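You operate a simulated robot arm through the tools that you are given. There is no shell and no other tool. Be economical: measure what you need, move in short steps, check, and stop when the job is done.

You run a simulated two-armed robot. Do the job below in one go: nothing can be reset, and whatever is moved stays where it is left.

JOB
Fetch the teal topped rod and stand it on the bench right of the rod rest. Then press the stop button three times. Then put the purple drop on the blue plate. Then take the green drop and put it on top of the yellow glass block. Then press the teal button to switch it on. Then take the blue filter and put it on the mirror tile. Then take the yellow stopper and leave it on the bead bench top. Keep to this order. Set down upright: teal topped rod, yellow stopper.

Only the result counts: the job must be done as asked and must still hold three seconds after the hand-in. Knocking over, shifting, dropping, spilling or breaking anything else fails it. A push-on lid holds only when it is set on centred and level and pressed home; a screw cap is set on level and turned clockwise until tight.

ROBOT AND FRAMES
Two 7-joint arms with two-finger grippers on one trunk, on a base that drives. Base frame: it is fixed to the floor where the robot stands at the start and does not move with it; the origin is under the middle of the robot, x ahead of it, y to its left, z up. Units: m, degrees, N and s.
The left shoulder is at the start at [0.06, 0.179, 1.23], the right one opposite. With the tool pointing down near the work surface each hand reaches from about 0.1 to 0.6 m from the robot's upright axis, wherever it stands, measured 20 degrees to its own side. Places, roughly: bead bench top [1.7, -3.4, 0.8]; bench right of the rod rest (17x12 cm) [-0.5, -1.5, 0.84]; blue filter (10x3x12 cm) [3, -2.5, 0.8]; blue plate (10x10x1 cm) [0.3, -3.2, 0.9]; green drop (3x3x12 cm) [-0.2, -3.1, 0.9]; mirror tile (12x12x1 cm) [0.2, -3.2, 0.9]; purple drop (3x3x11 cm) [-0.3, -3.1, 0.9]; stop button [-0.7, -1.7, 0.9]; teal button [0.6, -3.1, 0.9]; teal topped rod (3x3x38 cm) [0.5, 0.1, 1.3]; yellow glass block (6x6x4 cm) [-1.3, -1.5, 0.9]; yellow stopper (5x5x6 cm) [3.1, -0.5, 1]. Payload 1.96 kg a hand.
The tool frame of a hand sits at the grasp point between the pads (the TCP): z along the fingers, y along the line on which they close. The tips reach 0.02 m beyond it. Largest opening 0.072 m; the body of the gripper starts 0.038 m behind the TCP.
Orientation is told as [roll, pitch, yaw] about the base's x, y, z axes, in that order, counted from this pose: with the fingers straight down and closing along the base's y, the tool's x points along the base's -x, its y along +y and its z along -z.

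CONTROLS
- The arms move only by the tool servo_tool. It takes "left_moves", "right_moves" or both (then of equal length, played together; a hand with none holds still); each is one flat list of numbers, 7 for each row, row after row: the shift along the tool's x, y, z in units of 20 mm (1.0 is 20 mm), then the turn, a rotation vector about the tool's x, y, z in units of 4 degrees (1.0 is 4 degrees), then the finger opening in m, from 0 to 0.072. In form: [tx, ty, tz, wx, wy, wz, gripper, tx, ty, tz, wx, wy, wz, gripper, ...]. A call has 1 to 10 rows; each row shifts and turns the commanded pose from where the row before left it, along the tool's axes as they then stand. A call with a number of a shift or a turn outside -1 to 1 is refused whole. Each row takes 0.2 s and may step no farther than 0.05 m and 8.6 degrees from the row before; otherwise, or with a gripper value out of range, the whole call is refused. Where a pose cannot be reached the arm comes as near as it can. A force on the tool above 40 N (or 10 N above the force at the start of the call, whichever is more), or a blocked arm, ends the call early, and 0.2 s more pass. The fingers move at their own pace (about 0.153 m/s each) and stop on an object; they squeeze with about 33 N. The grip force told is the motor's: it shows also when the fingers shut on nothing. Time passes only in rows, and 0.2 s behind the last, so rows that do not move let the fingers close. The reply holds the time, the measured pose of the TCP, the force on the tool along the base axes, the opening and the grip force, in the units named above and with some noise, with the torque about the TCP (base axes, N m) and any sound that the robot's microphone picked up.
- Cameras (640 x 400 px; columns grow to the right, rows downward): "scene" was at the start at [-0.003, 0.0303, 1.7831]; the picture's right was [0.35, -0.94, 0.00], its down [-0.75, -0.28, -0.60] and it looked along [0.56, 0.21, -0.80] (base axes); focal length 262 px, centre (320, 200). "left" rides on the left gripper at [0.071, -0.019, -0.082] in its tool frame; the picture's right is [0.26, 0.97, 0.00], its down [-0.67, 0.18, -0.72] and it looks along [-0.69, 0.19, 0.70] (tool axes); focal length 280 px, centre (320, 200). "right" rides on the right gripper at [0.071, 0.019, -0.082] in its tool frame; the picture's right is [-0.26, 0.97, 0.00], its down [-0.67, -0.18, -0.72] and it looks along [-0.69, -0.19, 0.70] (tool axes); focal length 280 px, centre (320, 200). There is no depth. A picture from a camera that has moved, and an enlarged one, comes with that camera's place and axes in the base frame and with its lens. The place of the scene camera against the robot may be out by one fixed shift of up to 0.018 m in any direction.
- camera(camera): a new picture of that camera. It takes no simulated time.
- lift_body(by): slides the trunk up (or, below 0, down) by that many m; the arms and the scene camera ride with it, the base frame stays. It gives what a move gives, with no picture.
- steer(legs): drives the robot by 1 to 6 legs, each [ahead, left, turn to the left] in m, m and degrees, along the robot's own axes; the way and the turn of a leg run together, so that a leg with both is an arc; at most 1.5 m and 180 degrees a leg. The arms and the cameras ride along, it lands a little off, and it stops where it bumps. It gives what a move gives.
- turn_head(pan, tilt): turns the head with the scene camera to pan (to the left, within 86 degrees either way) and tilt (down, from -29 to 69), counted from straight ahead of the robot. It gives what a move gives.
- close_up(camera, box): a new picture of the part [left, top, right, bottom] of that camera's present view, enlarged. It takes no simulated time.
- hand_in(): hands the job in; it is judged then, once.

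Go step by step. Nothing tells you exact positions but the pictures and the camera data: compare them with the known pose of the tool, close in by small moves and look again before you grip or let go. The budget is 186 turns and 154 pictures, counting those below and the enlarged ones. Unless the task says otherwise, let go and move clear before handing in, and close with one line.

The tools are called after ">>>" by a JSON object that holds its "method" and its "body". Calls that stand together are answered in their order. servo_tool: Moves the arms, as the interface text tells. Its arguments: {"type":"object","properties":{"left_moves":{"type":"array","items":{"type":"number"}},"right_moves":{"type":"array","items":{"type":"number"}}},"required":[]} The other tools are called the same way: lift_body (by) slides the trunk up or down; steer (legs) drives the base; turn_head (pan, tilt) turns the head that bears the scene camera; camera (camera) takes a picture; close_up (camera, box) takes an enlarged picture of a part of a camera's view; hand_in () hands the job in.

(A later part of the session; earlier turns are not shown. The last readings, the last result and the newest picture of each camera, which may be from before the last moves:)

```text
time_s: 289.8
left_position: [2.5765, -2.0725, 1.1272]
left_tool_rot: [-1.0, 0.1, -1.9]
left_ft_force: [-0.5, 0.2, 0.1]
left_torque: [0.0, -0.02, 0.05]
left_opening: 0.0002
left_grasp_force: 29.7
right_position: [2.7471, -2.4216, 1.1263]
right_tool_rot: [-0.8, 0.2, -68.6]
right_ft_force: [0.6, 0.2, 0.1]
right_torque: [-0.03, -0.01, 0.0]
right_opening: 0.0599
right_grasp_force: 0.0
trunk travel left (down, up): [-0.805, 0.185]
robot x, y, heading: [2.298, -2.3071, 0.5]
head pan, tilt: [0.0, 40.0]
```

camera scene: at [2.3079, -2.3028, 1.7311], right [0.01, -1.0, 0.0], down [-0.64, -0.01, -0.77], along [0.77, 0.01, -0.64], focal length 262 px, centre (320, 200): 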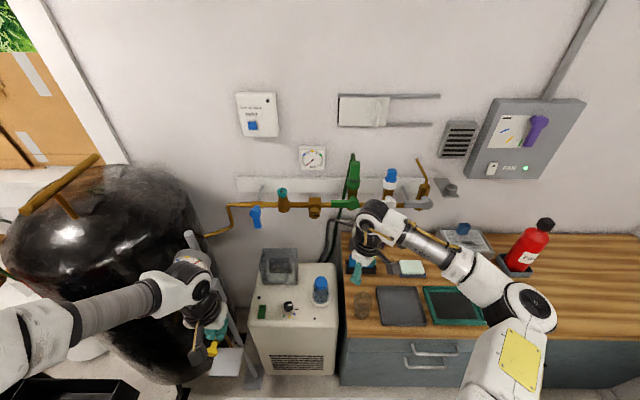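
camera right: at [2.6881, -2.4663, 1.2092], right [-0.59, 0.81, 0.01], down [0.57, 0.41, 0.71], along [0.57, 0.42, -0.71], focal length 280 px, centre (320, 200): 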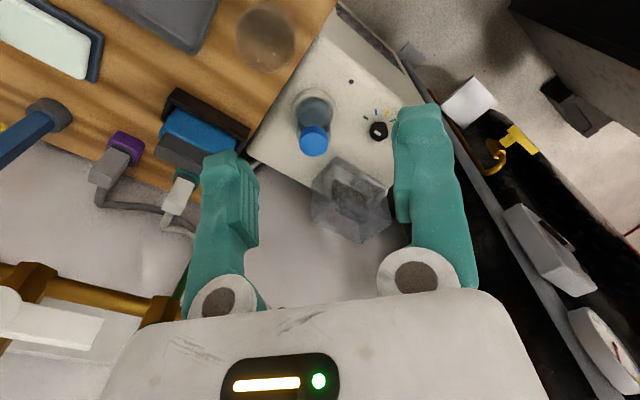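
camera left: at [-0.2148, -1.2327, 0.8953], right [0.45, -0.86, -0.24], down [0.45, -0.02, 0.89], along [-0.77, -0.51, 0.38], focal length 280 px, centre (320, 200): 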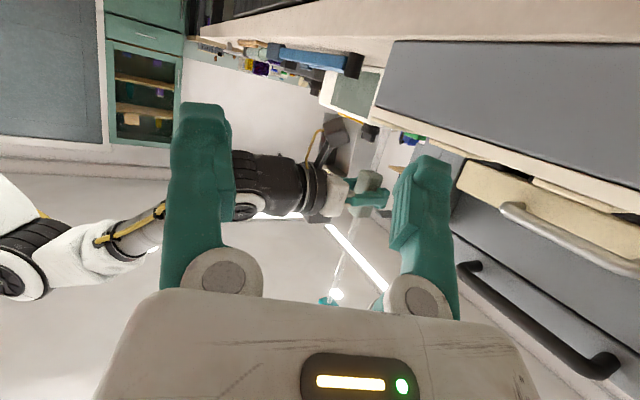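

>>> {"method": "servo_tool", "body": {"right_moves": [0, 0, 0, 0, 0, 1, 0.06, 0, 0, 0, 0, 0, 1, 0.06, 0, 0, 0, 0, 0, 1, 0.06, 0, 0, 0, 0, 0, 1, 0.06, 0, 0, 0, 0, 0, 1, 0.06, 0, 0, 0, 0, 0, 0.3, 0.06]}}

>>> {"method": "steer", "body": {"legs": [[0.04, 0, -0.6]]}}

>>> {"method": "servo_tool", "body": {"right_moves": [-0.2, 0.9, 0, 0.1, 0, 0, 0.06, -0.2, 0.9, 0, 0, 0, 0, 0.06, -0.2, 0.9, 0, 0, 0, 0, 0.06, 0, 0.9, 0, 0, 0, 0, 0.06, 0, 0.9, 0, 0, 0, 0, 0.06, 0, 0.9, 0, 0, 0, 0, 0.06, 0, 0.9, 0, 0, 0, 0, 0.06]}}

>>> {"method": "camera", "body": {"camera": "right"}}

>>> {"method": "close_up", "body": {"camera": "scene", "box": [300, 170, 460, 310]}}

```text
time_s: 291.2
left_position: [2.5768, -2.0732, 1.1277]
left_tool_rot: [-1.0, 0.1, -1.9]
left_ft_force: [-0.5, -0.9, 0.2]
left_torque: [0.06, -0.03, -0.01]
left_opening: 0.0001
left_grasp_force: 29.9
right_position: [2.7457, -2.421, 1.1267]
right_tool_rot: [-0.8, 0.0, -89.8]
right_ft_force: [-0.2, 0.0, 0.1]
right_torque: [-0.01, 0.03, 0.0]
right_opening: 0.06
right_grasp_force: 0.1
trunk travel left (down, up): [-0.805, 0.185]
robot x, y, heading: [2.2955, -2.307, 0.8]
head pan, tilt: [0.0, 40.0]
```

```text
time_s: 292.1
left_position: [2.6142, -2.0758, 1.1276]
left_tool_rot: [-1.1, 0.0, -2.5]
left_ft_force: [0.3, -0.3, 0.8]
left_torque: [0.0, 0.0, 0.01]
left_opening: 0.0
left_grasp_force: 29.6
right_position: [2.7806, -2.4253, 1.1281]
right_tool_rot: [-0.4, 0.0, -90.4]
right_ft_force: [-1.2, -0.9, 0.7]
right_torque: [0.0, -0.05, 0.01]
right_opening: 0.06
right_grasp_force: 0.0
trunk travel left (down, up): [-0.805, 0.185]
robot x, y, heading: [2.334, -2.3042, 0.1]
head pan, tilt: [0.0, 40.0]
```

```text
time_s: 293.7
left_position: [2.6193, -2.0768, 1.128]
left_tool_rot: [-1.0, 0.1, -2.5]
left_ft_force: [0.6, -0.4, -0.2]
left_torque: [0.02, 0.02, 0.01]
left_opening: 0.0
left_grasp_force: 29.6
right_position: [2.9081, -2.4376, 1.1235]
right_tool_rot: [-1.1, 0.0, -90.3]
right_ft_force: [-0.1, 1.0, 0.1]
right_torque: [0.04, 0.01, 0.02]
right_opening: 0.06
right_grasp_force: 0.1
trunk travel left (down, up): [-0.805, 0.185]
robot x, y, heading: [2.3373, -2.3078, -0.1]
head pan, tilt: [0.0, 40.0]
```

```text
34 pictures are left
camera right: at [2.9311, -2.368, 1.2048], right [0.96, -0.27, -0.02], down [-0.17, -0.67, 0.72], along [-0.21, -0.69, -0.69], focal length 280 px, centre (320, 200)
```

right: 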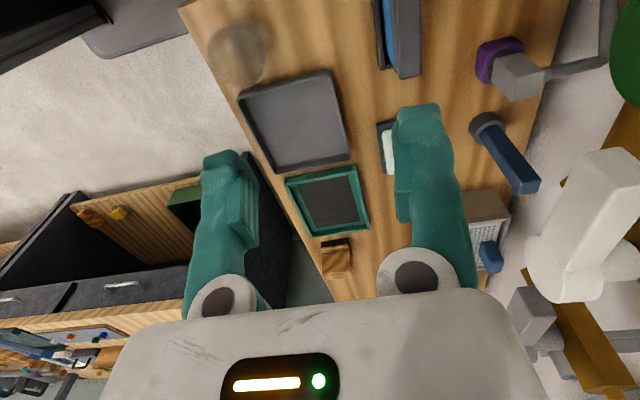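

```text
2.86 times, centred on (380, 240) of scene
camera zoom: at [2.3483, -2.3022, 1.7311], right [0.0, -1.0, 0.0], down [-0.64, 0.0, -0.77], along [0.77, 0.0, -0.64], focal length 748 px, centre (149, 86)
```

zoom: 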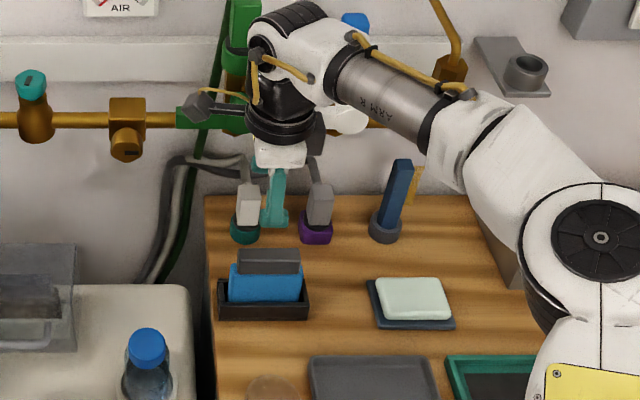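

>>> {"method": "servo_tool", "body": {"right_moves": [-0.35, 0.8, 0, 0, 0.27, 0, 0.06, -0.35, 0.8, 0, 0, 0, 0, 0.06, 0, 0.8, 0, 0, 0, 0, 0.06, 0, 0.8, 0, 0, 0, 0, 0.06]}}

>>> {"method": "servo_tool", "body": {"right_moves": [0, 0, 0.9, 0, 0, 0, 0.06, 0, 0, 0.9, 0, 0, 0, 0.06, 0, 0, 0.9, 0, 0, 0, 0.06, 0, 0, 0.9, 0, 0, 0, 0.06, 0, 0, 0.9, 0, 0, 0, 0.06]}}

>>> {"method": "camera", "body": {"camera": "right"}}

>>> {"method": "close_up", "body": {"camera": "scene", "box": [320, 190, 420, 270]}}

```text
time_s: 294.7
left_position: [2.6205, -2.0756, 1.1271]
left_tool_rot: [-1.0, 0.2, -2.6]
left_ft_force: [0.2, 0.4, -0.7]
left_torque: [-0.01, 0.02, 0.03]
left_opening: 0.0
left_grasp_force: 29.8
right_position: [2.9745, -2.4489, 1.122]
right_tool_rot: [-1.3, 1.0, -90.2]
right_ft_force: [0.3, 0.4, 0.1]
right_torque: [0.0, 0.04, 0.03]
right_opening: 0.06
right_grasp_force: 0.0
trunk travel left (down, up): [-0.805, 0.185]
robot x, y, heading: [2.3367, -2.3092, -0.2]
head pan, tilt: [0.0, 40.0]
```

```text
time_s: 295.9
left_position: [2.6185, -2.0763, 1.1275]
left_tool_rot: [-1.0, 0.1, -2.4]
left_ft_force: [-0.3, 1.0, -0.1]
left_torque: [0.01, 0.0, 0.01]
left_opening: 0.0003
left_grasp_force: 29.6
right_position: [2.9704, -2.4503, 1.033]
right_tool_rot: [-1.2, 1.1, -90.4]
right_ft_force: [0.1, -0.2, 0.3]
right_torque: [0.02, -0.01, 0.01]
right_opening: 0.0599
right_grasp_force: 0.0
trunk travel left (down, up): [-0.805, 0.185]
robot x, y, heading: [2.3362, -2.3085, 0.1]
head pan, tilt: [0.0, 40.0]
```

```text
32 pictures are left
camera right: at [2.9933, -2.3829, 1.1155], right [0.96, -0.27, -0.02], down [-0.17, -0.69, 0.71], along [-0.21, -0.68, -0.71], focal length 280 px, centre (320, 200)
```

right: 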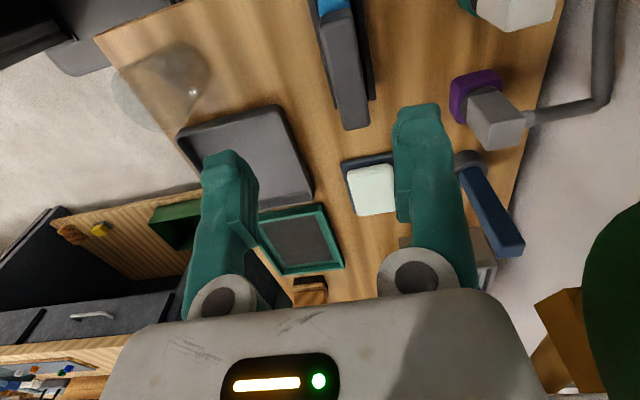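

```text
5.00 times, centred on (370, 230) of scene
camera zoom: at [2.3483, -2.3025, 1.7311], right [0.0, -1.0, 0.0], down [-0.64, 0.0, -0.77], along [0.77, 0.0, -0.64], focal length 1309 px, centre (70, 50)
```

zoom: 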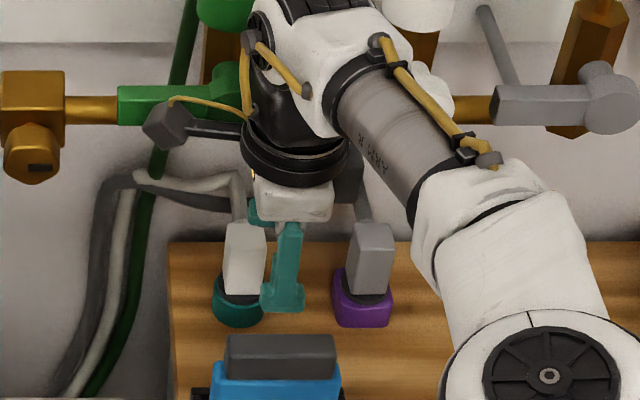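

>>> {"method": "servo_tool", "body": {"right_moves": [-0.25, 0.6, 0.5, -0.3, -0.27, 0, 0.06, 0, 0, 0.9, 0, 0, 0, 0.06, 0, 0, 0.9, 0, 0, 0, 0.06, 0, 0, 0.9, 0, 0, 0, 0.06]}}

>>> {"method": "camera", "body": {"camera": "right"}}

>>> {"method": "close_up", "body": {"camera": "scene", "box": [320, 190, 420, 270]}}

```text
time_s: 296.9
left_position: [2.6189, -2.0741, 1.1267]
left_tool_rot: [-1.0, 0.1, -2.5]
left_ft_force: [0.5, -0.1, 0.5]
left_torque: [0.01, 0.01, 0.0]
left_opening: 0.0
left_grasp_force: 29.9
right_position: [2.9726, -2.458, 0.9665]
right_tool_rot: [0.0, 0.0, -90.5]
right_ft_force: [0.8, -0.1, 0.5]
right_torque: [-0.04, -0.01, 0.0]
right_opening: 0.0598
right_grasp_force: 0.2
right hand out of reach, approached as far as the arm can: row 1, 3
trunk travel left (down, up): [-0.805, 0.185]
robot x, y, heading: [2.3389, -2.3066, 0.2]
head pan, tilt: [0.0, 40.0]
```

```text
30 pictures are left
camera right: at [2.9917, -2.387, 1.0503], right [0.96, -0.27, 0.0], down [-0.19, -0.67, 0.72], along [-0.19, -0.69, -0.7], focal length 280 px, centre (320, 200)
```

right: 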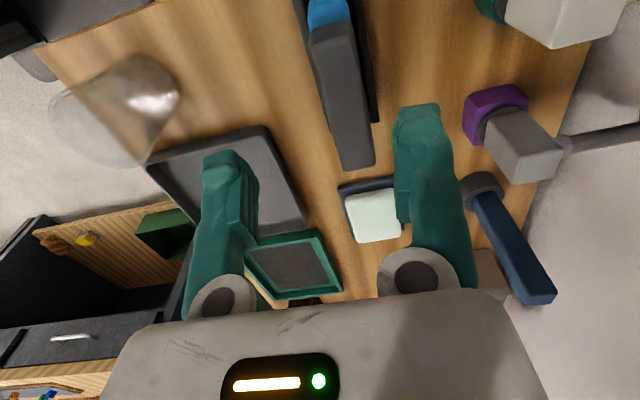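

```text
5.00 times, centred on (370, 230) of scene
camera zoom: at [2.3482, -2.3014, 1.7311], right [0.0, -1.0, 0.0], down [-0.64, 0.0, -0.77], along [0.77, 0.0, -0.64], focal length 1309 px, centre (70, 50)
```

zoom: 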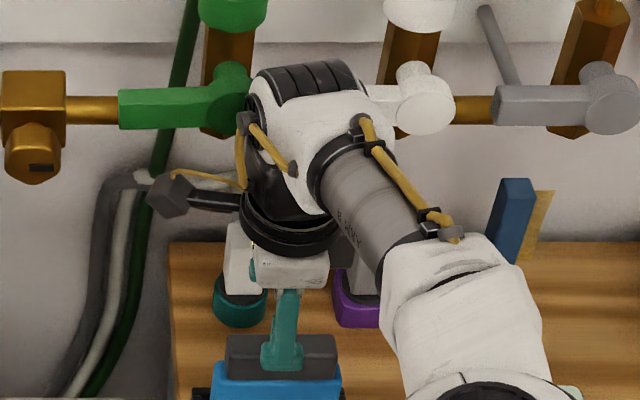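

The filter centre is at x≈2.985; I nudge the base 1.5 cm forward and check.

>>> {"method": "steer", "body": {"legs": [[0.014, 0, 0]]}}

>>> {"method": "camera", "body": {"camera": "right"}}

```text
time_s: 297.6
left_position: [2.6329, -2.0754, 1.1275]
left_tool_rot: [-1.1, 0.1, -2.4]
left_ft_force: [-0.2, 0.3, -0.6]
left_torque: [-0.01, -0.02, -0.01]
left_opening: 0.0
left_grasp_force: 29.7
right_position: [2.9852, -2.4594, 0.9686]
right_tool_rot: [0.0, 0.0, -90.4]
right_ft_force: [-0.9, 0.1, 0.0]
right_torque: [0.03, 0.03, 0.01]
right_opening: 0.06
right_grasp_force: 0.1
trunk travel left (down, up): [-0.805, 0.185]
robot x, y, heading: [2.3475, -2.3023, 0.1]
head pan, tilt: [0.0, 40.0]
```

```text
28 pictures are left
camera right: at [3.0059, -2.3879, 1.0504], right [0.96, -0.27, 0.0], down [-0.19, -0.67, 0.72], along [-0.19, -0.69, -0.7], focal length 280 px, centre (320, 200)
```

right: 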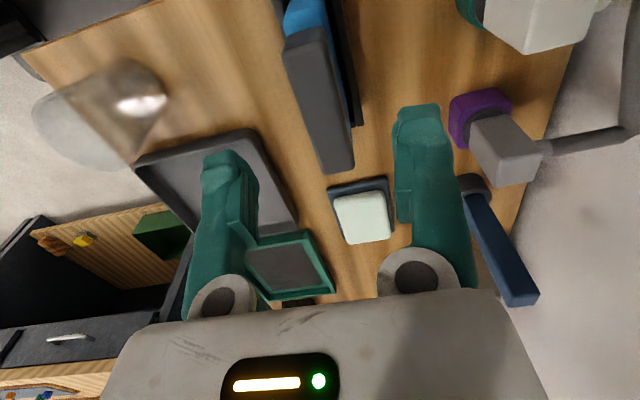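

>>> {"method": "servo_tool", "body": {"right_moves": [0, 0, 0.9, 0, 0, 0, 0.06, 0, 0, 0.9, 0, 0, 0, 0.06, 0, 0, 0.8, 0, 0, 0, 0.06, 0, 0, 0.7, 0, 0, 0, 0.06]}}

>>> {"method": "camera", "body": {"camera": "right"}}

```text
time_s: 298.6
left_position: [2.6337, -2.075, 1.1264]
left_tool_rot: [-1.1, 0.0, -2.5]
left_ft_force: [0.1, -1.1, 0.2]
left_torque: [-0.01, 0.0, 0.03]
left_opening: 0.0002
left_grasp_force: 29.2
right_position: [2.9724, -2.4594, 0.903]
right_tool_rot: [0.0, 0.0, -90.5]
right_ft_force: [-0.3, 0.4, -0.4]
right_torque: [-0.01, 0.0, -0.01]
right_opening: 0.0601
right_grasp_force: 0.2
right hand out of reach, approached as far as the arm can: row 2, 4
trunk travel left (down, up): [-0.805, 0.185]
robot x, y, heading: [2.3518, -2.3021, -0.0]
head pan, tilt: [0.0, 40.0]
```

```text
27 pictures are left
camera right: at [2.9912, -2.3905, 0.9844], right [0.96, -0.27, 0.0], down [-0.19, -0.67, 0.71], along [-0.19, -0.69, -0.7], focal length 280 px, centre (320, 200)
```

right: 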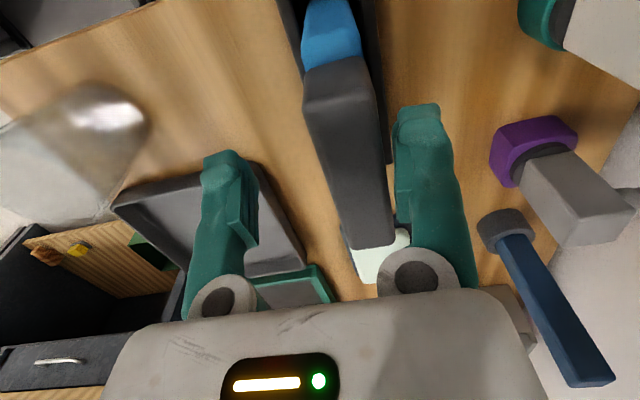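

I nudge another 1 cm forward to centre, then grip.

>>> {"method": "steer", "body": {"legs": [[0.011, 0, 0]]}}

>>> {"method": "servo_tool", "body": {"right_moves": [0, 0, 0, 0, 0, 0, 0.045, 0, 0, 0, 0, 0, 0, 0.03, 0, 0, 0, 0, 0, 0, 0.0, 0, 0, 0, 0, 0, 0, 0.0]}}

>>> {"method": "camera", "body": {"camera": "right"}}

```text
time_s: 299.4
left_position: [2.6408, -2.0762, 1.1282]
left_tool_rot: [-1.0, 0.0, -2.5]
left_ft_force: [-0.8, 0.3, 0.1]
left_torque: [-0.01, -0.05, 0.03]
left_opening: 0.0001
left_grasp_force: 29.2
right_position: [2.9795, -2.4587, 0.9032]
right_tool_rot: [0.1, 0.1, -90.5]
right_ft_force: [-0.4, 0.1, 0.3]
right_torque: [-0.03, 0.0, 0.02]
right_opening: 0.0601
right_grasp_force: 0.0
trunk travel left (down, up): [-0.805, 0.185]
robot x, y, heading: [2.3636, -2.3068, 0.1]
head pan, tilt: [0.0, 40.0]
```

```text
time_s: 300.4
left_position: [2.6446, -2.0761, 1.1276]
left_tool_rot: [-1.0, 0.1, -2.5]
left_ft_force: [-0.1, -0.2, 0.0]
left_torque: [0.04, 0.0, 0.01]
left_opening: 0.0
left_grasp_force: 29.4
right_position: [2.9824, -2.4585, 0.9034]
right_tool_rot: [0.0, 0.1, -90.4]
right_ft_force: [0.5, -1.3, 3.3]
right_torque: [-0.01, -0.01, 0.01]
right_opening: 0.0226
right_grasp_force: 33.1
trunk travel left (down, up): [-0.805, 0.185]
robot x, y, heading: [2.3579, -2.3065, 0.1]
head pan, tilt: [0.0, 40.0]
```

```text
26 pictures are left
camera right: at [3.0018, -2.3901, 0.9851], right [0.96, -0.27, 0.0], down [-0.19, -0.67, 0.71], along [-0.19, -0.69, -0.7], focal length 280 px, centre (320, 200)
```

right: 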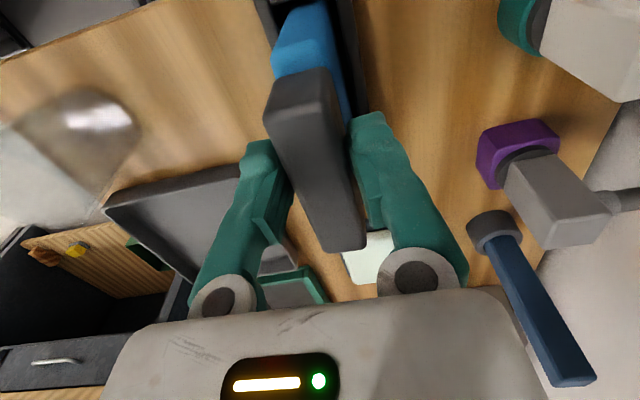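

Gripped across the grey top. I lift straight up.

>>> {"method": "servo_tool", "body": {"right_moves": [0, 0, -0.3, 0, 0, 0, 0, 0, 0, -0.4, 0, 0, 0, 0, 0, 0, -0.5, 0, 0, 0, 0, 0, 0, -0.6, 0, 0, 0, 0, 0, 0, -0.8, 0, 0, 0, 0, 0, 0, -0.8, 0, 0, 0, 0]}}

>>> {"method": "camera", "body": {"camera": "right"}}

>>> {"method": "close_up", "body": {"camera": "scene", "box": [320, 190, 420, 270]}}

```text
time_s: 301.8
left_position: [2.6365, -2.074, 1.1282]
left_tool_rot: [-1.1, -0.1, -2.5]
left_ft_force: [-0.5, 0.7, -0.5]
left_torque: [-0.01, 0.0, 0.0]
left_opening: 0.0
left_grasp_force: 29.6
right_position: [2.9879, -2.4549, 0.9688]
right_tool_rot: [0.0, 0.0, -90.2]
right_ft_force: [-1.0, 0.8, -0.3]
right_torque: [0.01, 0.03, 0.0]
right_opening: 0.0226
right_grasp_force: 33.0
right hand out of reach, approached as far as the arm can: row 3, 4, 6
trunk travel left (down, up): [-0.805, 0.185]
robot x, y, heading: [2.3626, -2.3048, 0.1]
head pan, tilt: [0.0, 40.0]
```

```text
25 pictures are left
camera right: at [3.007, -2.3857, 1.0512], right [0.96, -0.27, 0.0], down [-0.18, -0.67, 0.72], along [-0.19, -0.69, -0.7], focal length 280 px, centre (320, 200)
```

right: 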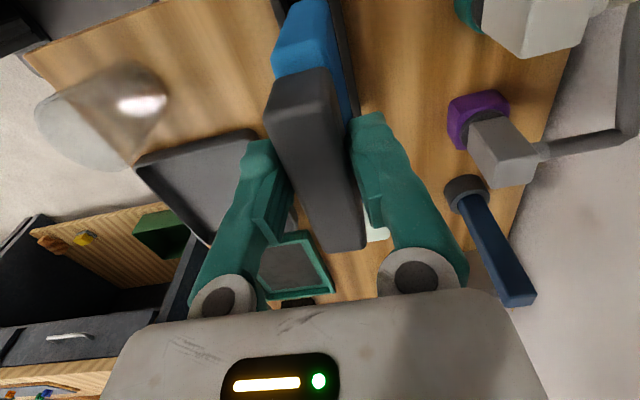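

```text
5.00 times, centred on (370, 230) of scene
camera zoom: at [2.3625, -2.2994, 1.731], right [0.0, -1.0, 0.0], down [-0.64, 0.0, -0.77], along [0.77, 0.0, -0.64], focal length 1309 px, centre (70, 50)
```

zoom: 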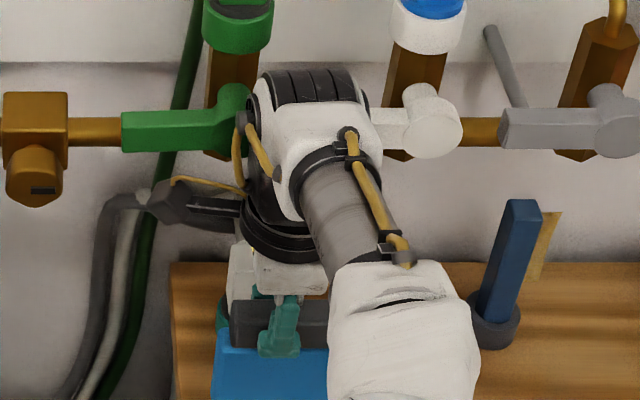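

Filter is out of its holder. I raise the trunk 0.1 m, then back out straight.

>>> {"method": "lift_body", "body": {"by": 0.1}}

>>> {"method": "steer", "body": {"legs": [[-0.36, 0, 0]]}}

>>> {"method": "camera", "body": {"camera": "scene"}}

```text
time_s: 302.4
left_position: [2.6392, -2.074, 1.1555]
left_tool_rot: [-0.9, -0.1, -2.4]
left_ft_force: [1.1, 0.1, -0.8]
left_torque: [0.0, -0.03, 0.01]
left_opening: 0.0002
left_grasp_force: 29.7
right_position: [2.9885, -2.4555, 0.9927]
right_tool_rot: [-0.5, -0.5, -89.6]
right_ft_force: [-11.8, -2.8, -3.8]
right_torque: [0.08, -1.24, 0.92]
right_opening: 0.0224
right_grasp_force: 33.5
trunk travel left (down, up): [-0.831, 0.159]
robot x, y, heading: [2.3612, -2.3044, 0.1]
head pan, tilt: [0.0, 40.0]
stopped: the force on the tool passed its limit at 64 N (the readings are from after the stop); the commanded pose is now the measured one
```

```text
time_s: 304.7
left_position: [2.2718, -2.0743, 1.153]
left_tool_rot: [-1.0, 0.2, -2.2]
left_ft_force: [0.8, -0.5, 0.4]
left_torque: [-0.04, -0.01, -0.04]
left_opening: 0.0
left_grasp_force: 29.8
right_position: [2.6225, -2.4572, 0.9895]
right_tool_rot: [-0.6, -0.3, -89.3]
right_ft_force: [0.3, 0.1, -0.6]
right_torque: [-0.01, -0.01, 0.0]
right_opening: 0.0226
right_grasp_force: 32.4
trunk travel left (down, up): [-0.831, 0.159]
robot x, y, heading: [1.9888, -2.3089, 0.3]
head pan, tilt: [0.0, 40.0]
```

```text
23 pictures are left
camera scene: at [2.0029, -2.3035, 1.757], right [0.01, -1.0, 0.0], down [-0.64, 0.0, -0.77], along [0.77, 0.0, -0.64], focal length 262 px, centre (320, 200)
```

scene: 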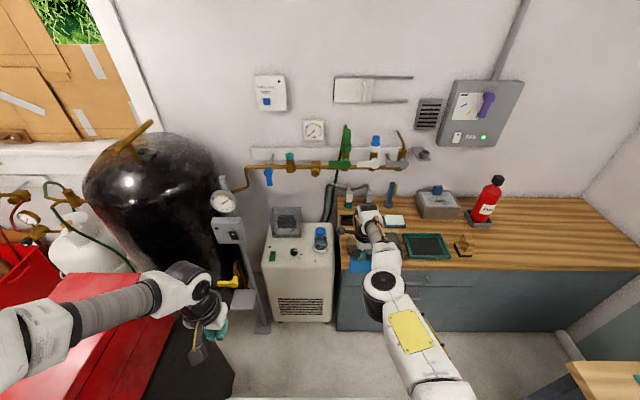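

The lift stopped on a contact (hand touched the pipe fittings), and then I backed out. I check that nothing was disturbed, especially the glass jar.

>>> {"method": "close_up", "body": {"camera": "scene", "box": [310, 120, 450, 290]}}

```text
2.35 times, centred on (380, 205) of scene
camera zoom: at [2.0029, -2.3035, 1.757], right [0.01, -1.0, 0.0], down [-0.64, 0.0, -0.77], along [0.77, 0.0, -0.64], focal length 616 px, centre (179, 188)
```

zoom: 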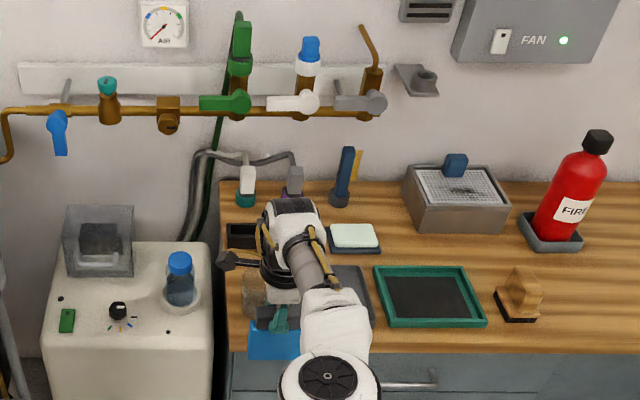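

All in place. I retract and raise the hand in free space, then turn toward the back bench and check the jar once more.

>>> {"method": "servo_tool", "body": {"right_moves": [0, -0.9, -0.6, 0, 0, 0, 0, 0, -0.9, -0.6, 0, 0, 0, 0, 0, -0.9, -0.6, 0, 0, 0, 0, 0, -0.9, -0.6, 0, 0, 0, 0, 0, -0.9, -0.6, 0, 0, 0, 0, 0, -0.9, -0.6, 0, 0, 0, 0]}}

>>> {"method": "camera", "body": {"camera": "right"}}

>>> {"method": "steer", "body": {"legs": [[0, 0, -90], [0.11, 0, 0]]}}

>>> {"method": "steer", "body": {"legs": [[0, -1.2, 0], [0, -0.47, 0]]}}

>>> {"method": "camera", "body": {"camera": "scene"}}

```text
time_s: 306.1
left_position: [2.2704, -2.0759, 1.1538]
left_tool_rot: [-1.0, 0.1, -2.1]
left_ft_force: [0.4, 0.6, -0.2]
left_torque: [-0.03, -0.02, -0.04]
left_opening: 0.0
left_grasp_force: 29.2
right_position: [2.6278, -2.4507, 1.0396]
right_tool_rot: [-0.7, -0.3, -89.4]
right_ft_force: [1.1, 0.1, -0.3]
right_torque: [0.01, 0.0, -0.04]
right_opening: 0.0225
right_grasp_force: 32.8
right hand out of reach, approached as far as the arm can: row 1, 2, 3, 4, 5, 6
trunk travel left (down, up): [-0.831, 0.159]
robot x, y, heading: [1.9907, -2.3107, 0.4]
head pan, tilt: [0.0, 40.0]
```

```text
21 pictures are left
camera right: at [2.6486, -2.3799, 1.1206], right [0.97, -0.25, -0.01], down [-0.17, -0.67, 0.72], along [-0.19, -0.7, -0.69], focal length 280 px, centre (320, 200)
```

right: 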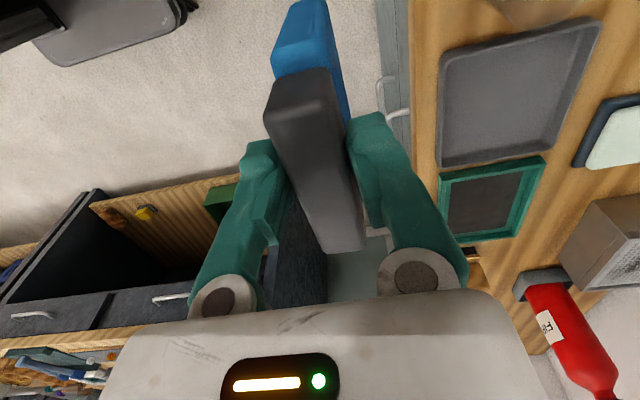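

```text
time_s: 311.2
left_position: [2.214, -2.7058, 1.1537]
left_tool_rot: [-1.1, 0.2, -93.6]
left_ft_force: [-0.3, 0.1, 0.2]
left_torque: [0.03, 0.03, -0.02]
left_opening: 0.0
left_grasp_force: 29.9
right_position: [1.8287, -3.0538, 1.0408]
right_tool_rot: [-0.6, -0.3, 179.1]
right_ft_force: [0.6, 0.0, -0.6]
right_torque: [0.0, 0.02, -0.02]
right_opening: 0.0222
right_grasp_force: 32.8
trunk travel left (down, up): [-0.831, 0.159]
robot x, y, heading: [1.9893, -2.4202, -91.3]
head pan, tilt: [0.0, 40.0]
```

```text
time_s: 319.7
left_position: [0.5421, -2.6705, 1.1537]
left_tool_rot: [-1.0, 0.2, -93.5]
left_ft_force: [-0.3, 0.3, 0.0]
left_torque: [0.01, -0.02, 0.0]
left_opening: 0.0002
left_grasp_force: 29.4
right_position: [0.1604, -3.0186, 1.0395]
right_tool_rot: [-0.6, -0.6, 179.1]
right_ft_force: [0.0, 0.5, -1.1]
right_torque: [-0.01, 0.02, -0.02]
right_opening: 0.0222
right_grasp_force: 33.0
trunk travel left (down, up): [-0.831, 0.159]
robot x, y, heading: [0.316, -2.3828, -90.9]
head pan, tilt: [0.0, 40.0]
```

```text
20 pictures are left
camera scene: at [0.3051, -2.404, 1.757], right [-1.0, 0.02, 0.0], down [0.01, 0.64, -0.77], along [-0.01, -0.77, -0.64], focal length 262 px, centre (320, 200)
```

scene: 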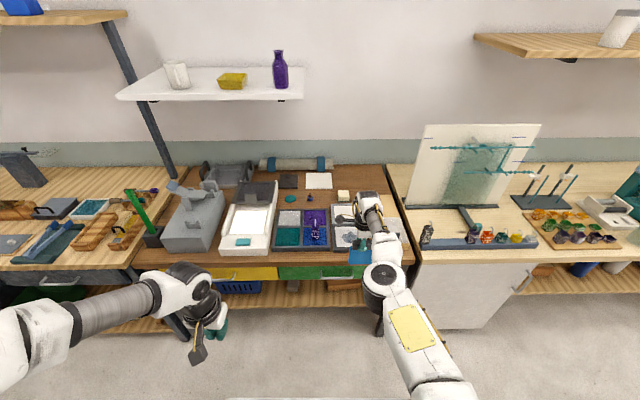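

Nothing was disturbed. I drive forward so the filter comes over the mirror tile (~(0.17, -3.19)).

>>> {"method": "steer", "body": {"legs": [[0.165, 0, 0.9]]}}

>>> {"method": "camera", "body": {"camera": "right"}}

>>> {"method": "close_up", "body": {"camera": "scene", "box": [290, 210, 430, 310]}}

```text
time_s: 321.1
left_position: [0.5448, -2.8305, 1.1542]
left_tool_rot: [-1.0, 0.2, -92.7]
left_ft_force: [0.2, 0.3, -0.1]
left_torque: [0.01, 0.01, -0.02]
left_opening: 0.0001
left_grasp_force: 29.6
right_position: [0.1655, -3.184, 1.0402]
right_tool_rot: [-0.6, -0.4, 179.9]
right_ft_force: [-0.1, 1.6, -0.8]
right_torque: [0.0, 0.01, -0.01]
right_opening: 0.0223
right_grasp_force: 33.4
trunk travel left (down, up): [-0.831, 0.159]
robot x, y, heading: [0.3132, -2.5497, -90.3]
head pan, tilt: [0.0, 40.0]
```

```text
19 pictures are left
camera right: at [0.2373, -3.2061, 1.1216], right [-0.26, -0.96, -0.01], down [-0.67, 0.18, 0.72], along [-0.7, 0.2, -0.69], focal length 280 px, centre (320, 200)
```

right: 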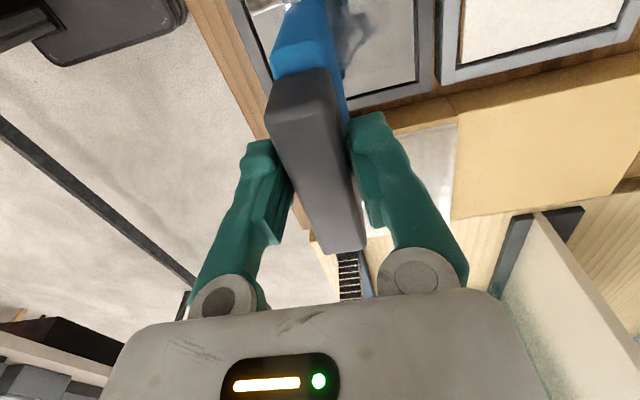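

```text
4.00 times, centred on (360, 260) of scene
camera zoom: at [0.3029, -2.5674, 1.7571], right [-1.0, 0.01, 0.0], down [0.0, 0.64, -0.77], along [0.0, -0.77, -0.64], focal length 1047 px, centre (160, -40)
```

zoom: 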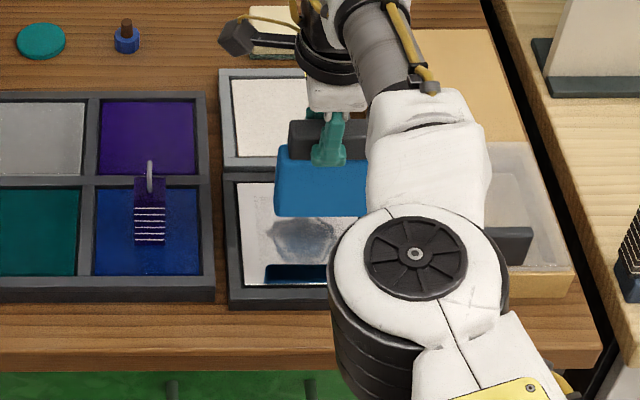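

I shift onto the tile centre (≈(0.174, -3.194)) and start lowering.

>>> {"method": "servo_tool", "body": {"right_moves": [0.3, 0.25, 0.1, -0.15, 0.1, 0, 0, 0.3, 0.25, 0.2, 0, 0, 0, 0, 0, 0, 0.5, 0, 0, 0, 0, 0, 0, 0.5, 0, 0, 0, 0]}}

>>> {"method": "close_up", "body": {"camera": "scene", "box": [290, 210, 430, 310]}}

```text
time_s: 322.1
left_position: [0.5446, -2.8317, 1.1533]
left_tool_rot: [-1.0, 0.1, -92.7]
left_ft_force: [-0.1, 0.7, -0.4]
left_torque: [-0.02, -0.02, 0.04]
left_opening: 0.0
left_grasp_force: 29.6
right_position: [0.1764, -3.1859, 1.0124]
right_tool_rot: [0.0, -0.1, 179.9]
right_ft_force: [-0.7, -0.4, -0.8]
right_torque: [-0.03, -0.02, 0.0]
right_opening: 0.0223
right_grasp_force: 33.2
right hand out of reach, approached as far as the arm can: row 2
trunk travel left (down, up): [-0.831, 0.159]
robot x, y, heading: [0.321, -2.5454, -90.1]
head pan, tilt: [0.0, 40.0]
```

```text
4.00 times, centred on (360, 260) of scene
camera zoom: at [0.3026, -2.5689, 1.757], right [-1.0, 0.01, 0.0], down [0.0, 0.64, -0.77], along [0.0, -0.77, -0.64], focal length 1047 px, centre (160, -40)
```

zoom: 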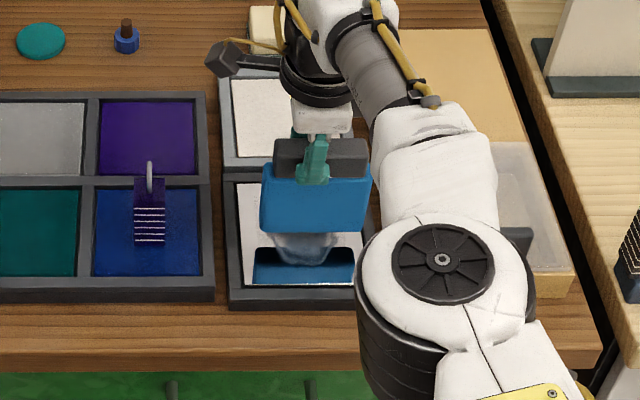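

>>> {"method": "servo_tool", "body": {"right_moves": [0.42, 0, 0.2, 0, 0, 0, 0, 0, 0, 0.3, 0, 0, 0, 0, 0, 0, 0.2, 0, 0, 0, 0]}}

>>> {"method": "close_up", "body": {"camera": "scene", "box": [290, 210, 430, 310]}}

```text
time_s: 322.9
left_position: [0.545, -2.8339, 1.1522]
left_tool_rot: [-1.1, 0.1, -92.7]
left_ft_force: [0.2, 0.6, 0.1]
left_torque: [0.01, -0.01, 0.02]
left_opening: 0.0
left_grasp_force: 29.8
right_position: [0.1834, -3.184, 0.9985]
right_tool_rot: [0.1, -0.1, 179.8]
right_ft_force: [0.8, -0.5, -0.4]
right_torque: [-0.03, -0.02, -0.02]
right_opening: 0.0224
right_grasp_force: 33.0
right hand out of reach, approached as far as the arm can: row 2
trunk travel left (down, up): [-0.831, 0.159]
robot x, y, heading: [0.314, -2.5475, -90.4]
head pan, tilt: [0.0, 40.0]
```

```text
4.00 times, centred on (360, 260) of scene
camera zoom: at [0.3026, -2.5699, 1.757], right [-1.0, 0.01, 0.0], down [0.0, 0.64, -0.77], along [0.0, -0.77, -0.64], focal length 1047 px, centre (160, -40)
```

zoom: 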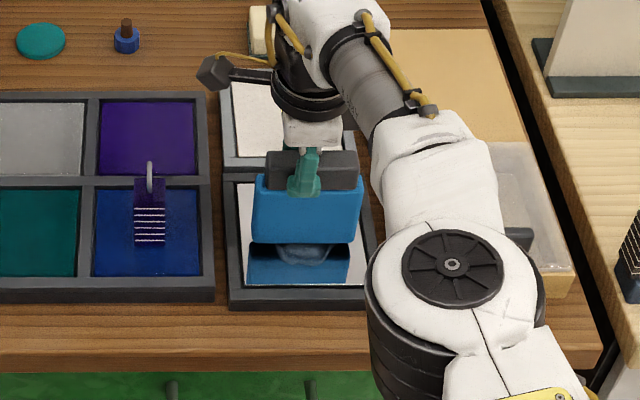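

Well centred over the tile. I lower until contact.

>>> {"method": "servo_tool", "body": {"right_moves": [0, 0, 0.15, 0, 0, 0, 0, 0, 0, 0.15, 0, 0, 0, 0, 0, 0, 0.15, 0, 0, 0, 0]}}

>>> {"method": "servo_tool", "body": {"right_moves": [0, 0, 0.1, 0, 0, 0, 0, 0, 0, 0.1, 0, 0, 0, 0]}}

>>> {"method": "servo_tool", "body": {"right_moves": [0, 0, 0.1, 0, 0, 0, 0, 0, 0, 0.1, 0, 0, 0, 0]}}

```text
time_s: 323.7
left_position: [0.5446, -2.8324, 1.1537]
left_tool_rot: [-1.0, 0.1, -92.7]
left_ft_force: [0.3, -0.5, -0.9]
left_torque: [0.03, 0.03, 0.01]
left_opening: 0.0
left_grasp_force: 29.9
right_position: [0.1831, -3.1821, 0.9902]
right_tool_rot: [0.0, 0.0, 179.9]
right_ft_force: [-0.3, 0.0, 0.0]
right_torque: [-0.02, 0.03, 0.01]
right_opening: 0.0225
right_grasp_force: 32.6
trunk travel left (down, up): [-0.831, 0.159]
robot x, y, heading: [0.3189, -2.5463, -90.2]
head pan, tilt: [0.0, 40.0]
```

```text
time_s: 324.3
left_position: [0.5455, -2.8328, 1.1535]
left_tool_rot: [-1.0, 0.1, -92.7]
left_ft_force: [0.5, 0.2, 0.0]
left_torque: [-0.02, -0.01, 0.03]
left_opening: 0.0
left_grasp_force: 29.1
right_position: [0.1833, -3.1825, 0.9875]
right_tool_rot: [0.0, 0.0, 179.8]
right_ft_force: [-0.5, -0.5, 2.8]
right_torque: [-0.05, 0.04, 0.01]
right_opening: 0.0224
right_grasp_force: 33.5
right hand out of reach, approached as far as the arm can: row 2
trunk travel left (down, up): [-0.831, 0.159]
robot x, y, heading: [0.3153, -2.5472, -90.4]
head pan, tilt: [0.0, 40.0]
```

```text
time_s: 324.9
left_position: [0.5454, -2.8305, 1.1552]
left_tool_rot: [-0.9, 0.0, -92.8]
left_ft_force: [0.3, 0.7, 0.5]
left_torque: [0.0, 0.0, 0.01]
left_opening: 0.0
left_grasp_force: 29.7
right_position: [0.1839, -3.1797, 0.9886]
right_tool_rot: [0.3, 0.0, 179.9]
right_ft_force: [-2.3, -3.8, 27.3]
right_torque: [-0.15, 0.18, 0.04]
right_opening: 0.0226
right_grasp_force: 33.2
trunk travel left (down, up): [-0.831, 0.159]
robot x, y, heading: [0.3184, -2.5446, -90.2]
head pan, tilt: [0.0, 40.0]
```

Contact. I ease off 2.5 mm of press, open, and rise.

>>> {"method": "servo_tool", "body": {"right_moves": [0, 0, -0.15, 0, 0, 0, 0, 0, 0, 0, 0, 0, 0, 0.024, 0, 0, 0, 0, 0, 0, 0.028, 0, 0, 0, 0, 0, 0, 0.036, 0, 0, 0, 0, 0, 0, 0.048, 0, 0, -0.2, 0, 0, 0, 0.06, 0, 0, -0.5, 0, 0, 0, 0.06, 0, 0, -0.8, 0, 0, 0, 0.06, 0, 0, -0.8, 0, 0, 0, 0.06, 0, 0, -0.8, 0, 0, 0, 0.06]}}

>>> {"method": "lift_body", "body": {"by": 0.1}}

>>> {"method": "close_up", "body": {"camera": "scene", "box": [270, 210, 430, 310]}}

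```text
time_s: 327.1
left_position: [0.5448, -2.8323, 1.1537]
left_tool_rot: [-1.0, 0.1, -92.7]
left_ft_force: [-0.2, -1.0, -0.6]
left_torque: [-0.01, -0.02, 0.0]
left_opening: 0.0001
left_grasp_force: 29.8
right_position: [0.185, -3.1813, 1.0481]
right_tool_rot: [-0.1, 0.0, 179.9]
right_ft_force: [0.2, 0.7, 0.1]
right_torque: [0.03, -0.02, 0.0]
right_opening: 0.06
right_grasp_force: 0.1
trunk travel left (down, up): [-0.831, 0.159]
robot x, y, heading: [0.3159, -2.5501, -90.3]
head pan, tilt: [0.0, 40.0]
```

```text
time_s: 328.5
left_position: [0.5436, -2.8329, 1.2532]
left_tool_rot: [-1.0, 0.0, -92.7]
left_ft_force: [-0.3, -0.5, -0.5]
left_torque: [0.02, 0.0, 0.03]
left_opening: 0.0
left_grasp_force: 29.9
right_position: [0.1839, -3.1819, 1.1506]
right_tool_rot: [0.0, 0.0, 180.0]
right_ft_force: [-0.5, 0.3, 0.3]
right_torque: [-0.02, 0.04, 0.01]
right_opening: 0.0597
right_grasp_force: 0.0
trunk travel left (down, up): [-0.931, 0.059]
robot x, y, heading: [0.3147, -2.5491, -90.3]
head pan, tilt: [0.0, 40.0]
```

```text
4.00 times, centred on (350, 260) of scene
camera zoom: at [0.3029, -2.5698, 1.857], right [-1.0, 0.01, 0.0], down [0.0, 0.64, -0.77], along [0.0, -0.77, -0.64], focal length 1047 px, centre (200, -40)
```

zoom: 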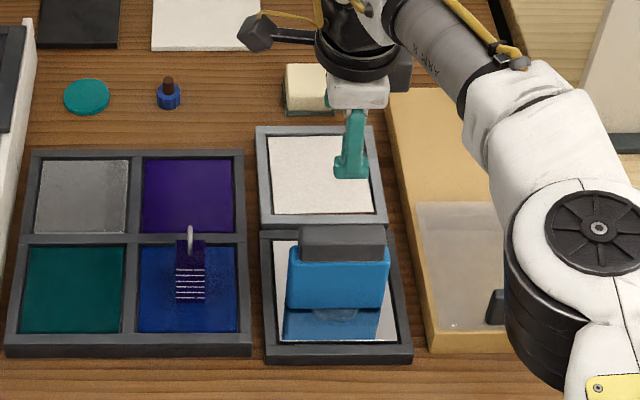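

The filter stands on the mirror tile. Last: the yellow stopper near (3.1, -0.5), reached from the start area. I unwind the right hand and drive back around.

>>> {"method": "steer", "body": {"legs": [[-0.13, 0, 0]]}}

>>> {"method": "servo_tool", "body": {"right_moves": [0, -0.5, 0, 0, 0, -1, 0.06, 0, -0.5, 0, 0, 0, -1, 0.06, 0, -0.5, 0, 0, 0, -1, 0.06, 0, -0.5, 0, 0, 0, -1, 0.06, 0, -0.5, 0, 0, 0, -1, 0.06, 0, -0.5, 0, 0, 0, -1, 0.06, 0, -0.5, 0, 0, 0, -1, 0.06, 0, -0.5, 0, 0, 0, -1, 0.06, 0, -0.5, 0, 0, 0, -1, 0.06, 0, -0.5, 0, 0, 0, -1, 0.06]}}

>>> {"method": "servo_tool", "body": {"right_moves": [0.5, -0.3, 0, 0, 0, -1, 0.06, 0.5, -0.3, 0, 0, 0, -1, 0.06, 0.5, -0.3, 0, 0, 0, -1, 0.06, 0.5, -0.3, 0, 0, 0, -1, 0.06, 0.5, -0.2, 0, 0, 0, -1, 0.06, 0.5, 0, 0, 0, 0, -1, 0.06, 0.5, 0, 0, 0, 0, -1, 0.06, 0.5, 0, 0, 0, 0, -1, 0.06, 0.5, 0, 0, 0, 0, -1, 0.06, 0.5, 0, 0, 0, 0, -1, 0.06]}}

>>> {"method": "steer", "body": {"legs": [[0, -1.3, 0], [0, -1.25, 0]]}}

>>> {"method": "steer", "body": {"legs": [[-1.0, 0, 0], [-0.85, 0, 0]]}}

```text
time_s: 329.8
left_position: [0.5458, -2.7062, 1.2517]
left_tool_rot: [-1.0, 0.3, -92.7]
left_ft_force: [0.1, -1.0, -0.1]
left_torque: [0.02, 0.02, -0.01]
left_opening: 0.0
left_grasp_force: 29.4
right_position: [0.1841, -3.0544, 1.1473]
right_tool_rot: [-0.2, -0.1, 179.9]
right_ft_force: [1.8, -0.7, 0.2]
right_torque: [0.02, 0.0, 0.0]
right_opening: 0.0599
right_grasp_force: 0.0
trunk travel left (down, up): [-0.931, 0.059]
robot x, y, heading: [0.3154, -2.4236, -90.3]
head pan, tilt: [0.0, 40.0]
```

```text
time_s: 331.9
left_position: [0.5451, -2.7038, 1.2533]
left_tool_rot: [-0.9, 0.1, -92.7]
left_ft_force: [-0.2, -0.3, 0.4]
left_torque: [0.02, 0.01, -0.01]
left_opening: 0.0001
left_grasp_force: 29.5
right_position: [0.154, -2.9595, 1.1493]
right_tool_rot: [-0.1, 0.0, -140.1]
right_ft_force: [-0.5, -0.1, 0.4]
right_torque: [0.02, 0.02, 0.04]
right_opening: 0.0603
right_grasp_force: 0.1
trunk travel left (down, up): [-0.931, 0.059]
robot x, y, heading: [0.3161, -2.4217, -90.2]
head pan, tilt: [0.0, 40.0]
```

```text
time_s: 334.1
left_position: [0.5459, -2.7035, 1.2539]
left_tool_rot: [-1.0, 0.1, -92.7]
left_ft_force: [0.2, 0.8, 0.2]
left_torque: [0.02, 0.03, 0.01]
left_opening: 0.0
left_grasp_force: 29.1
right_position: [0.1862, -2.8582, 1.1493]
right_tool_rot: [-0.1, 0.0, -100.0]
right_ft_force: [-0.4, -0.8, 0.1]
right_torque: [-0.02, 0.02, 0.02]
right_opening: 0.06
right_grasp_force: 0.1
trunk travel left (down, up): [-0.931, 0.059]
robot x, y, heading: [0.3183, -2.42, -90.5]
head pan, tilt: [0.0, 40.0]
```

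```text
time_s: 346.6
left_position: [-1.9909, -2.7107, 1.252]
left_tool_rot: [-1.0, 0.1, -91.6]
left_ft_force: [-0.4, -0.3, -0.4]
left_torque: [-0.01, -0.02, 0.02]
left_opening: 0.0002
left_grasp_force: 29.7
right_position: [-2.3468, -2.8734, 1.1493]
right_tool_rot: [-0.1, 0.0, -99.0]
right_ft_force: [-0.5, 0.7, -1.3]
right_torque: [-0.01, -0.02, -0.01]
right_opening: 0.0603
right_grasp_force: 0.1
trunk travel left (down, up): [-0.931, 0.059]
robot x, y, heading: [-2.2269, -2.432, -89.1]
head pan, tilt: [0.0, 40.0]
```

```text
time_s: 355.8
left_position: [-2.0134, -0.8782, 1.253]
left_tool_rot: [-1.0, 0.3, -92.9]
left_ft_force: [-0.2, -0.2, -0.2]
left_torque: [0.01, -0.01, 0.0]
left_opening: 0.0
left_grasp_force: 29.9
right_position: [-2.3728, -1.0331, 1.1485]
right_tool_rot: [-0.1, 0.0, -100.2]
right_ft_force: [0.5, -0.1, -0.2]
right_torque: [-0.02, 0.01, 0.0]
right_opening: 0.06
right_grasp_force: 0.1
trunk travel left (down, up): [-0.931, 0.059]
robot x, y, heading: [-2.2417, -0.5933, -90.4]
head pan, tilt: [0.0, 40.0]
```

>>> {"method": "steer", "body": {"legs": [[0, 0, 90.4], [0, -0.22, 0], [1.2, 0, 0], [1.0, 0, 0]]}}

>>> {"method": "turn_head", "body": {"pan": 0, "tilt": 20}}

>>> {"method": "camera", "body": {"camera": "scene"}}

```text
time_s: 371.6
left_position: [0.2317, -0.6996, 1.2525]
left_tool_rot: [-1.0, 0.1, -5.9]
left_ft_force: [-0.6, 0.1, -0.8]
left_torque: [0.0, 0.02, -0.02]
left_opening: 0.0
left_grasp_force: 29.0
right_position: [0.3678, -1.0692, 1.1482]
right_tool_rot: [-0.1, 0.1, -13.2]
right_ft_force: [0.3, -0.9, -0.6]
right_torque: [-0.03, 0.0, 0.03]
right_opening: 0.0599
right_grasp_force: 0.2
trunk travel left (down, up): [-0.931, 0.059]
robot x, y, heading: [-0.064, -0.9143, -3.7]
head pan, tilt: [0.0, 40.0]
```

```text
time_s: 372.5
left_position: [0.2324, -0.7001, 1.2529]
left_tool_rot: [-0.9, 0.2, -6.0]
left_ft_force: [-0.4, -1.1, -0.2]
left_torque: [-0.02, 0.02, -0.01]
left_opening: 0.0
left_grasp_force: 29.8
right_position: [0.3682, -1.0683, 1.1473]
right_tool_rot: [0.0, 0.0, -13.3]
right_ft_force: [0.0, -0.3, 0.5]
right_torque: [-0.05, 0.0, 0.02]
right_opening: 0.06
right_grasp_force: 0.0
trunk travel left (down, up): [-0.931, 0.059]
robot x, y, heading: [-0.0641, -0.9126, -3.4]
head pan, tilt: [0.0, 20.0]
```

```text
14 pictures are left
camera scene: at [-0.0425, -0.9122, 1.8883], right [-0.06, -1.0, 0.0], down [-0.34, 0.02, -0.94], along [0.94, -0.06, -0.34], focal length 262 px, centre (320, 200)
```

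scene: 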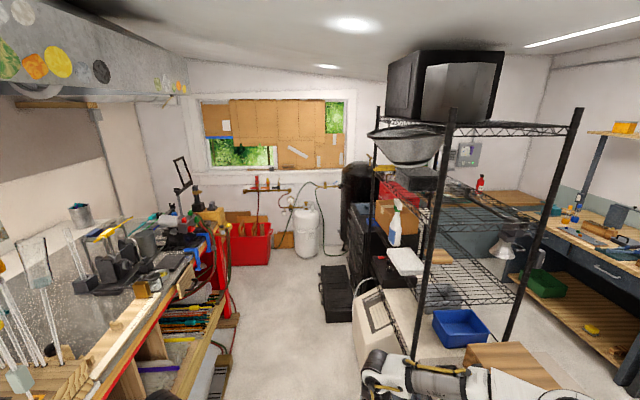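

>>> {"method": "close_up", "body": {"camera": "scene", "box": [215, 165, 345, 265]}}

```text
4.00 times, centred on (280, 215) of scene
camera zoom: at [-0.0425, -0.9122, 1.8883], right [-0.06, -1.0, 0.0], down [-0.34, 0.02, -0.94], along [0.94, -0.06, -0.34], focal length 1047 px, centre (480, 140)
```

zoom: 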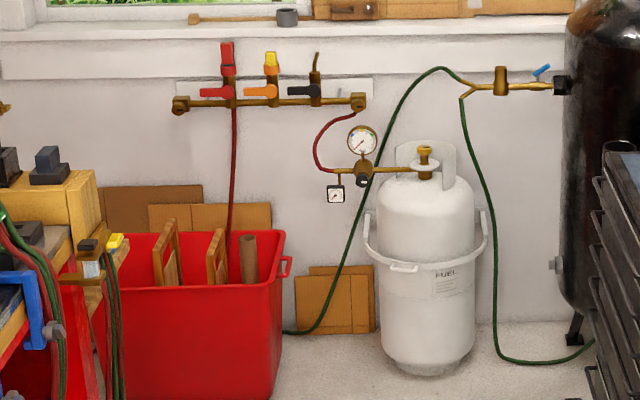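

The yellow stopper sits on the brass manifold outlet at about (3.1, -0.455, 1.01). I advance carefully along the aisle and look again.

>>> {"method": "steer", "body": {"legs": [[0, 0.1, 3.4], [1.15, 0, 0]]}}

>>> {"method": "turn_head", "body": {"pan": 0, "tilt": 32}}

>>> {"method": "camera", "body": {"camera": "scene"}}

```text
time_s: 379.0
left_position: [1.3515, -0.5886, 1.2527]
left_tool_rot: [-1.0, 0.1, -2.7]
left_ft_force: [-0.1, 0.2, -0.3]
left_torque: [0.01, 0.01, 0.02]
left_opening: 0.0002
left_grasp_force: 29.7
right_position: [1.5069, -0.9459, 1.1489]
right_tool_rot: [0.0, -0.1, -10.0]
right_ft_force: [0.2, 0.5, -0.5]
right_torque: [0.01, 0.03, 0.03]
right_opening: 0.0599
right_grasp_force: 0.0
trunk travel left (down, up): [-0.931, 0.059]
robot x, y, heading: [1.0662, -0.8186, -0.3]
head pan, tilt: [0.0, 20.0]
```

```text
time_s: 379.7
left_position: [1.3522, -0.5886, 1.252]
left_tool_rot: [-0.9, 0.0, -2.7]
left_ft_force: [0.2, -0.1, -0.1]
left_torque: [0.0, 0.03, 0.01]
left_opening: 0.0003
left_grasp_force: 29.3
right_position: [1.5081, -0.9479, 1.1482]
right_tool_rot: [0.0, 0.1, -10.0]
right_ft_force: [0.9, 0.0, 0.0]
right_torque: [0.02, 0.01, -0.01]
right_opening: 0.06
right_grasp_force: 0.0
trunk travel left (down, up): [-0.931, 0.059]
robot x, y, heading: [1.0671, -0.8161, -0.3]
head pan, tilt: [0.0, 32.0]
```

```text
12 pictures are left
camera scene: at [1.086, -0.814, 1.8693], right [0.0, -1.0, 0.0], down [-0.53, 0.0, -0.85], along [0.85, 0.0, -0.53], focal length 262 px, centre (320, 200)
```

scene: 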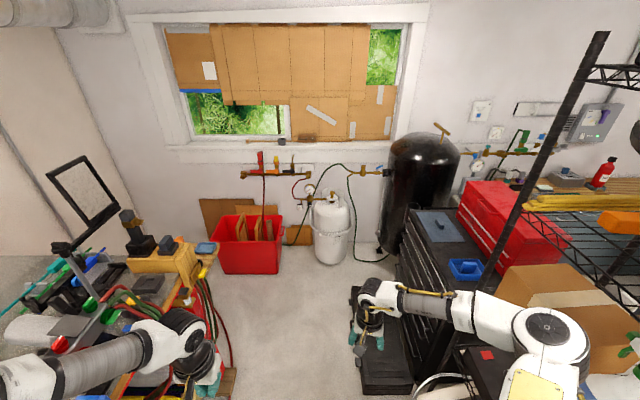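

I check my own base's width before squeezing past the floor box.

>>> {"method": "turn_head", "body": {"pan": 0, "tilt": 69}}

>>> {"method": "camera", "body": {"camera": "scene"}}

```text
time_s: 380.8
left_position: [1.3521, -0.5879, 1.254]
left_tool_rot: [-0.9, 0.1, -2.6]
left_ft_force: [-0.3, 0.0, -0.9]
left_torque: [0.02, 0.03, -0.01]
left_opening: 0.0
left_grasp_force: 29.5
right_position: [1.5081, -0.9473, 1.1482]
right_tool_rot: [-0.1, 0.0, -10.0]
right_ft_force: [0.3, 0.4, -0.1]
right_torque: [0.0, -0.01, -0.01]
right_opening: 0.0597
right_grasp_force: 0.1
trunk travel left (down, up): [-0.931, 0.059]
robot x, y, heading: [1.0695, -0.8169, -0.0]
head pan, tilt: [0.0, 68.8]
```

```text
11 pictures are left
camera scene: at [1.052, -0.8139, 1.8209], right [0.0, -1.0, 0.0], down [-0.93, 0.0, -0.36], along [0.36, 0.0, -0.93], focal length 262 px, centre (320, 200)
```

scene: 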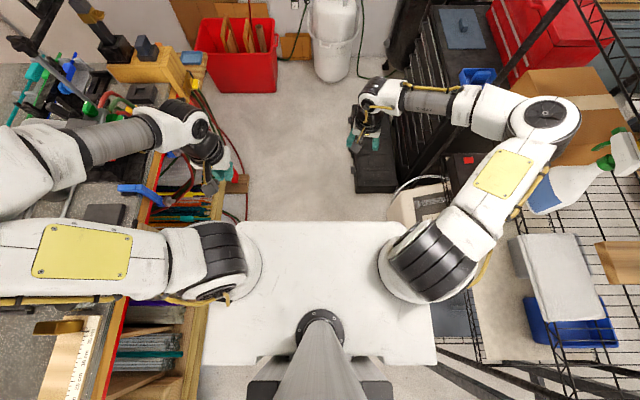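

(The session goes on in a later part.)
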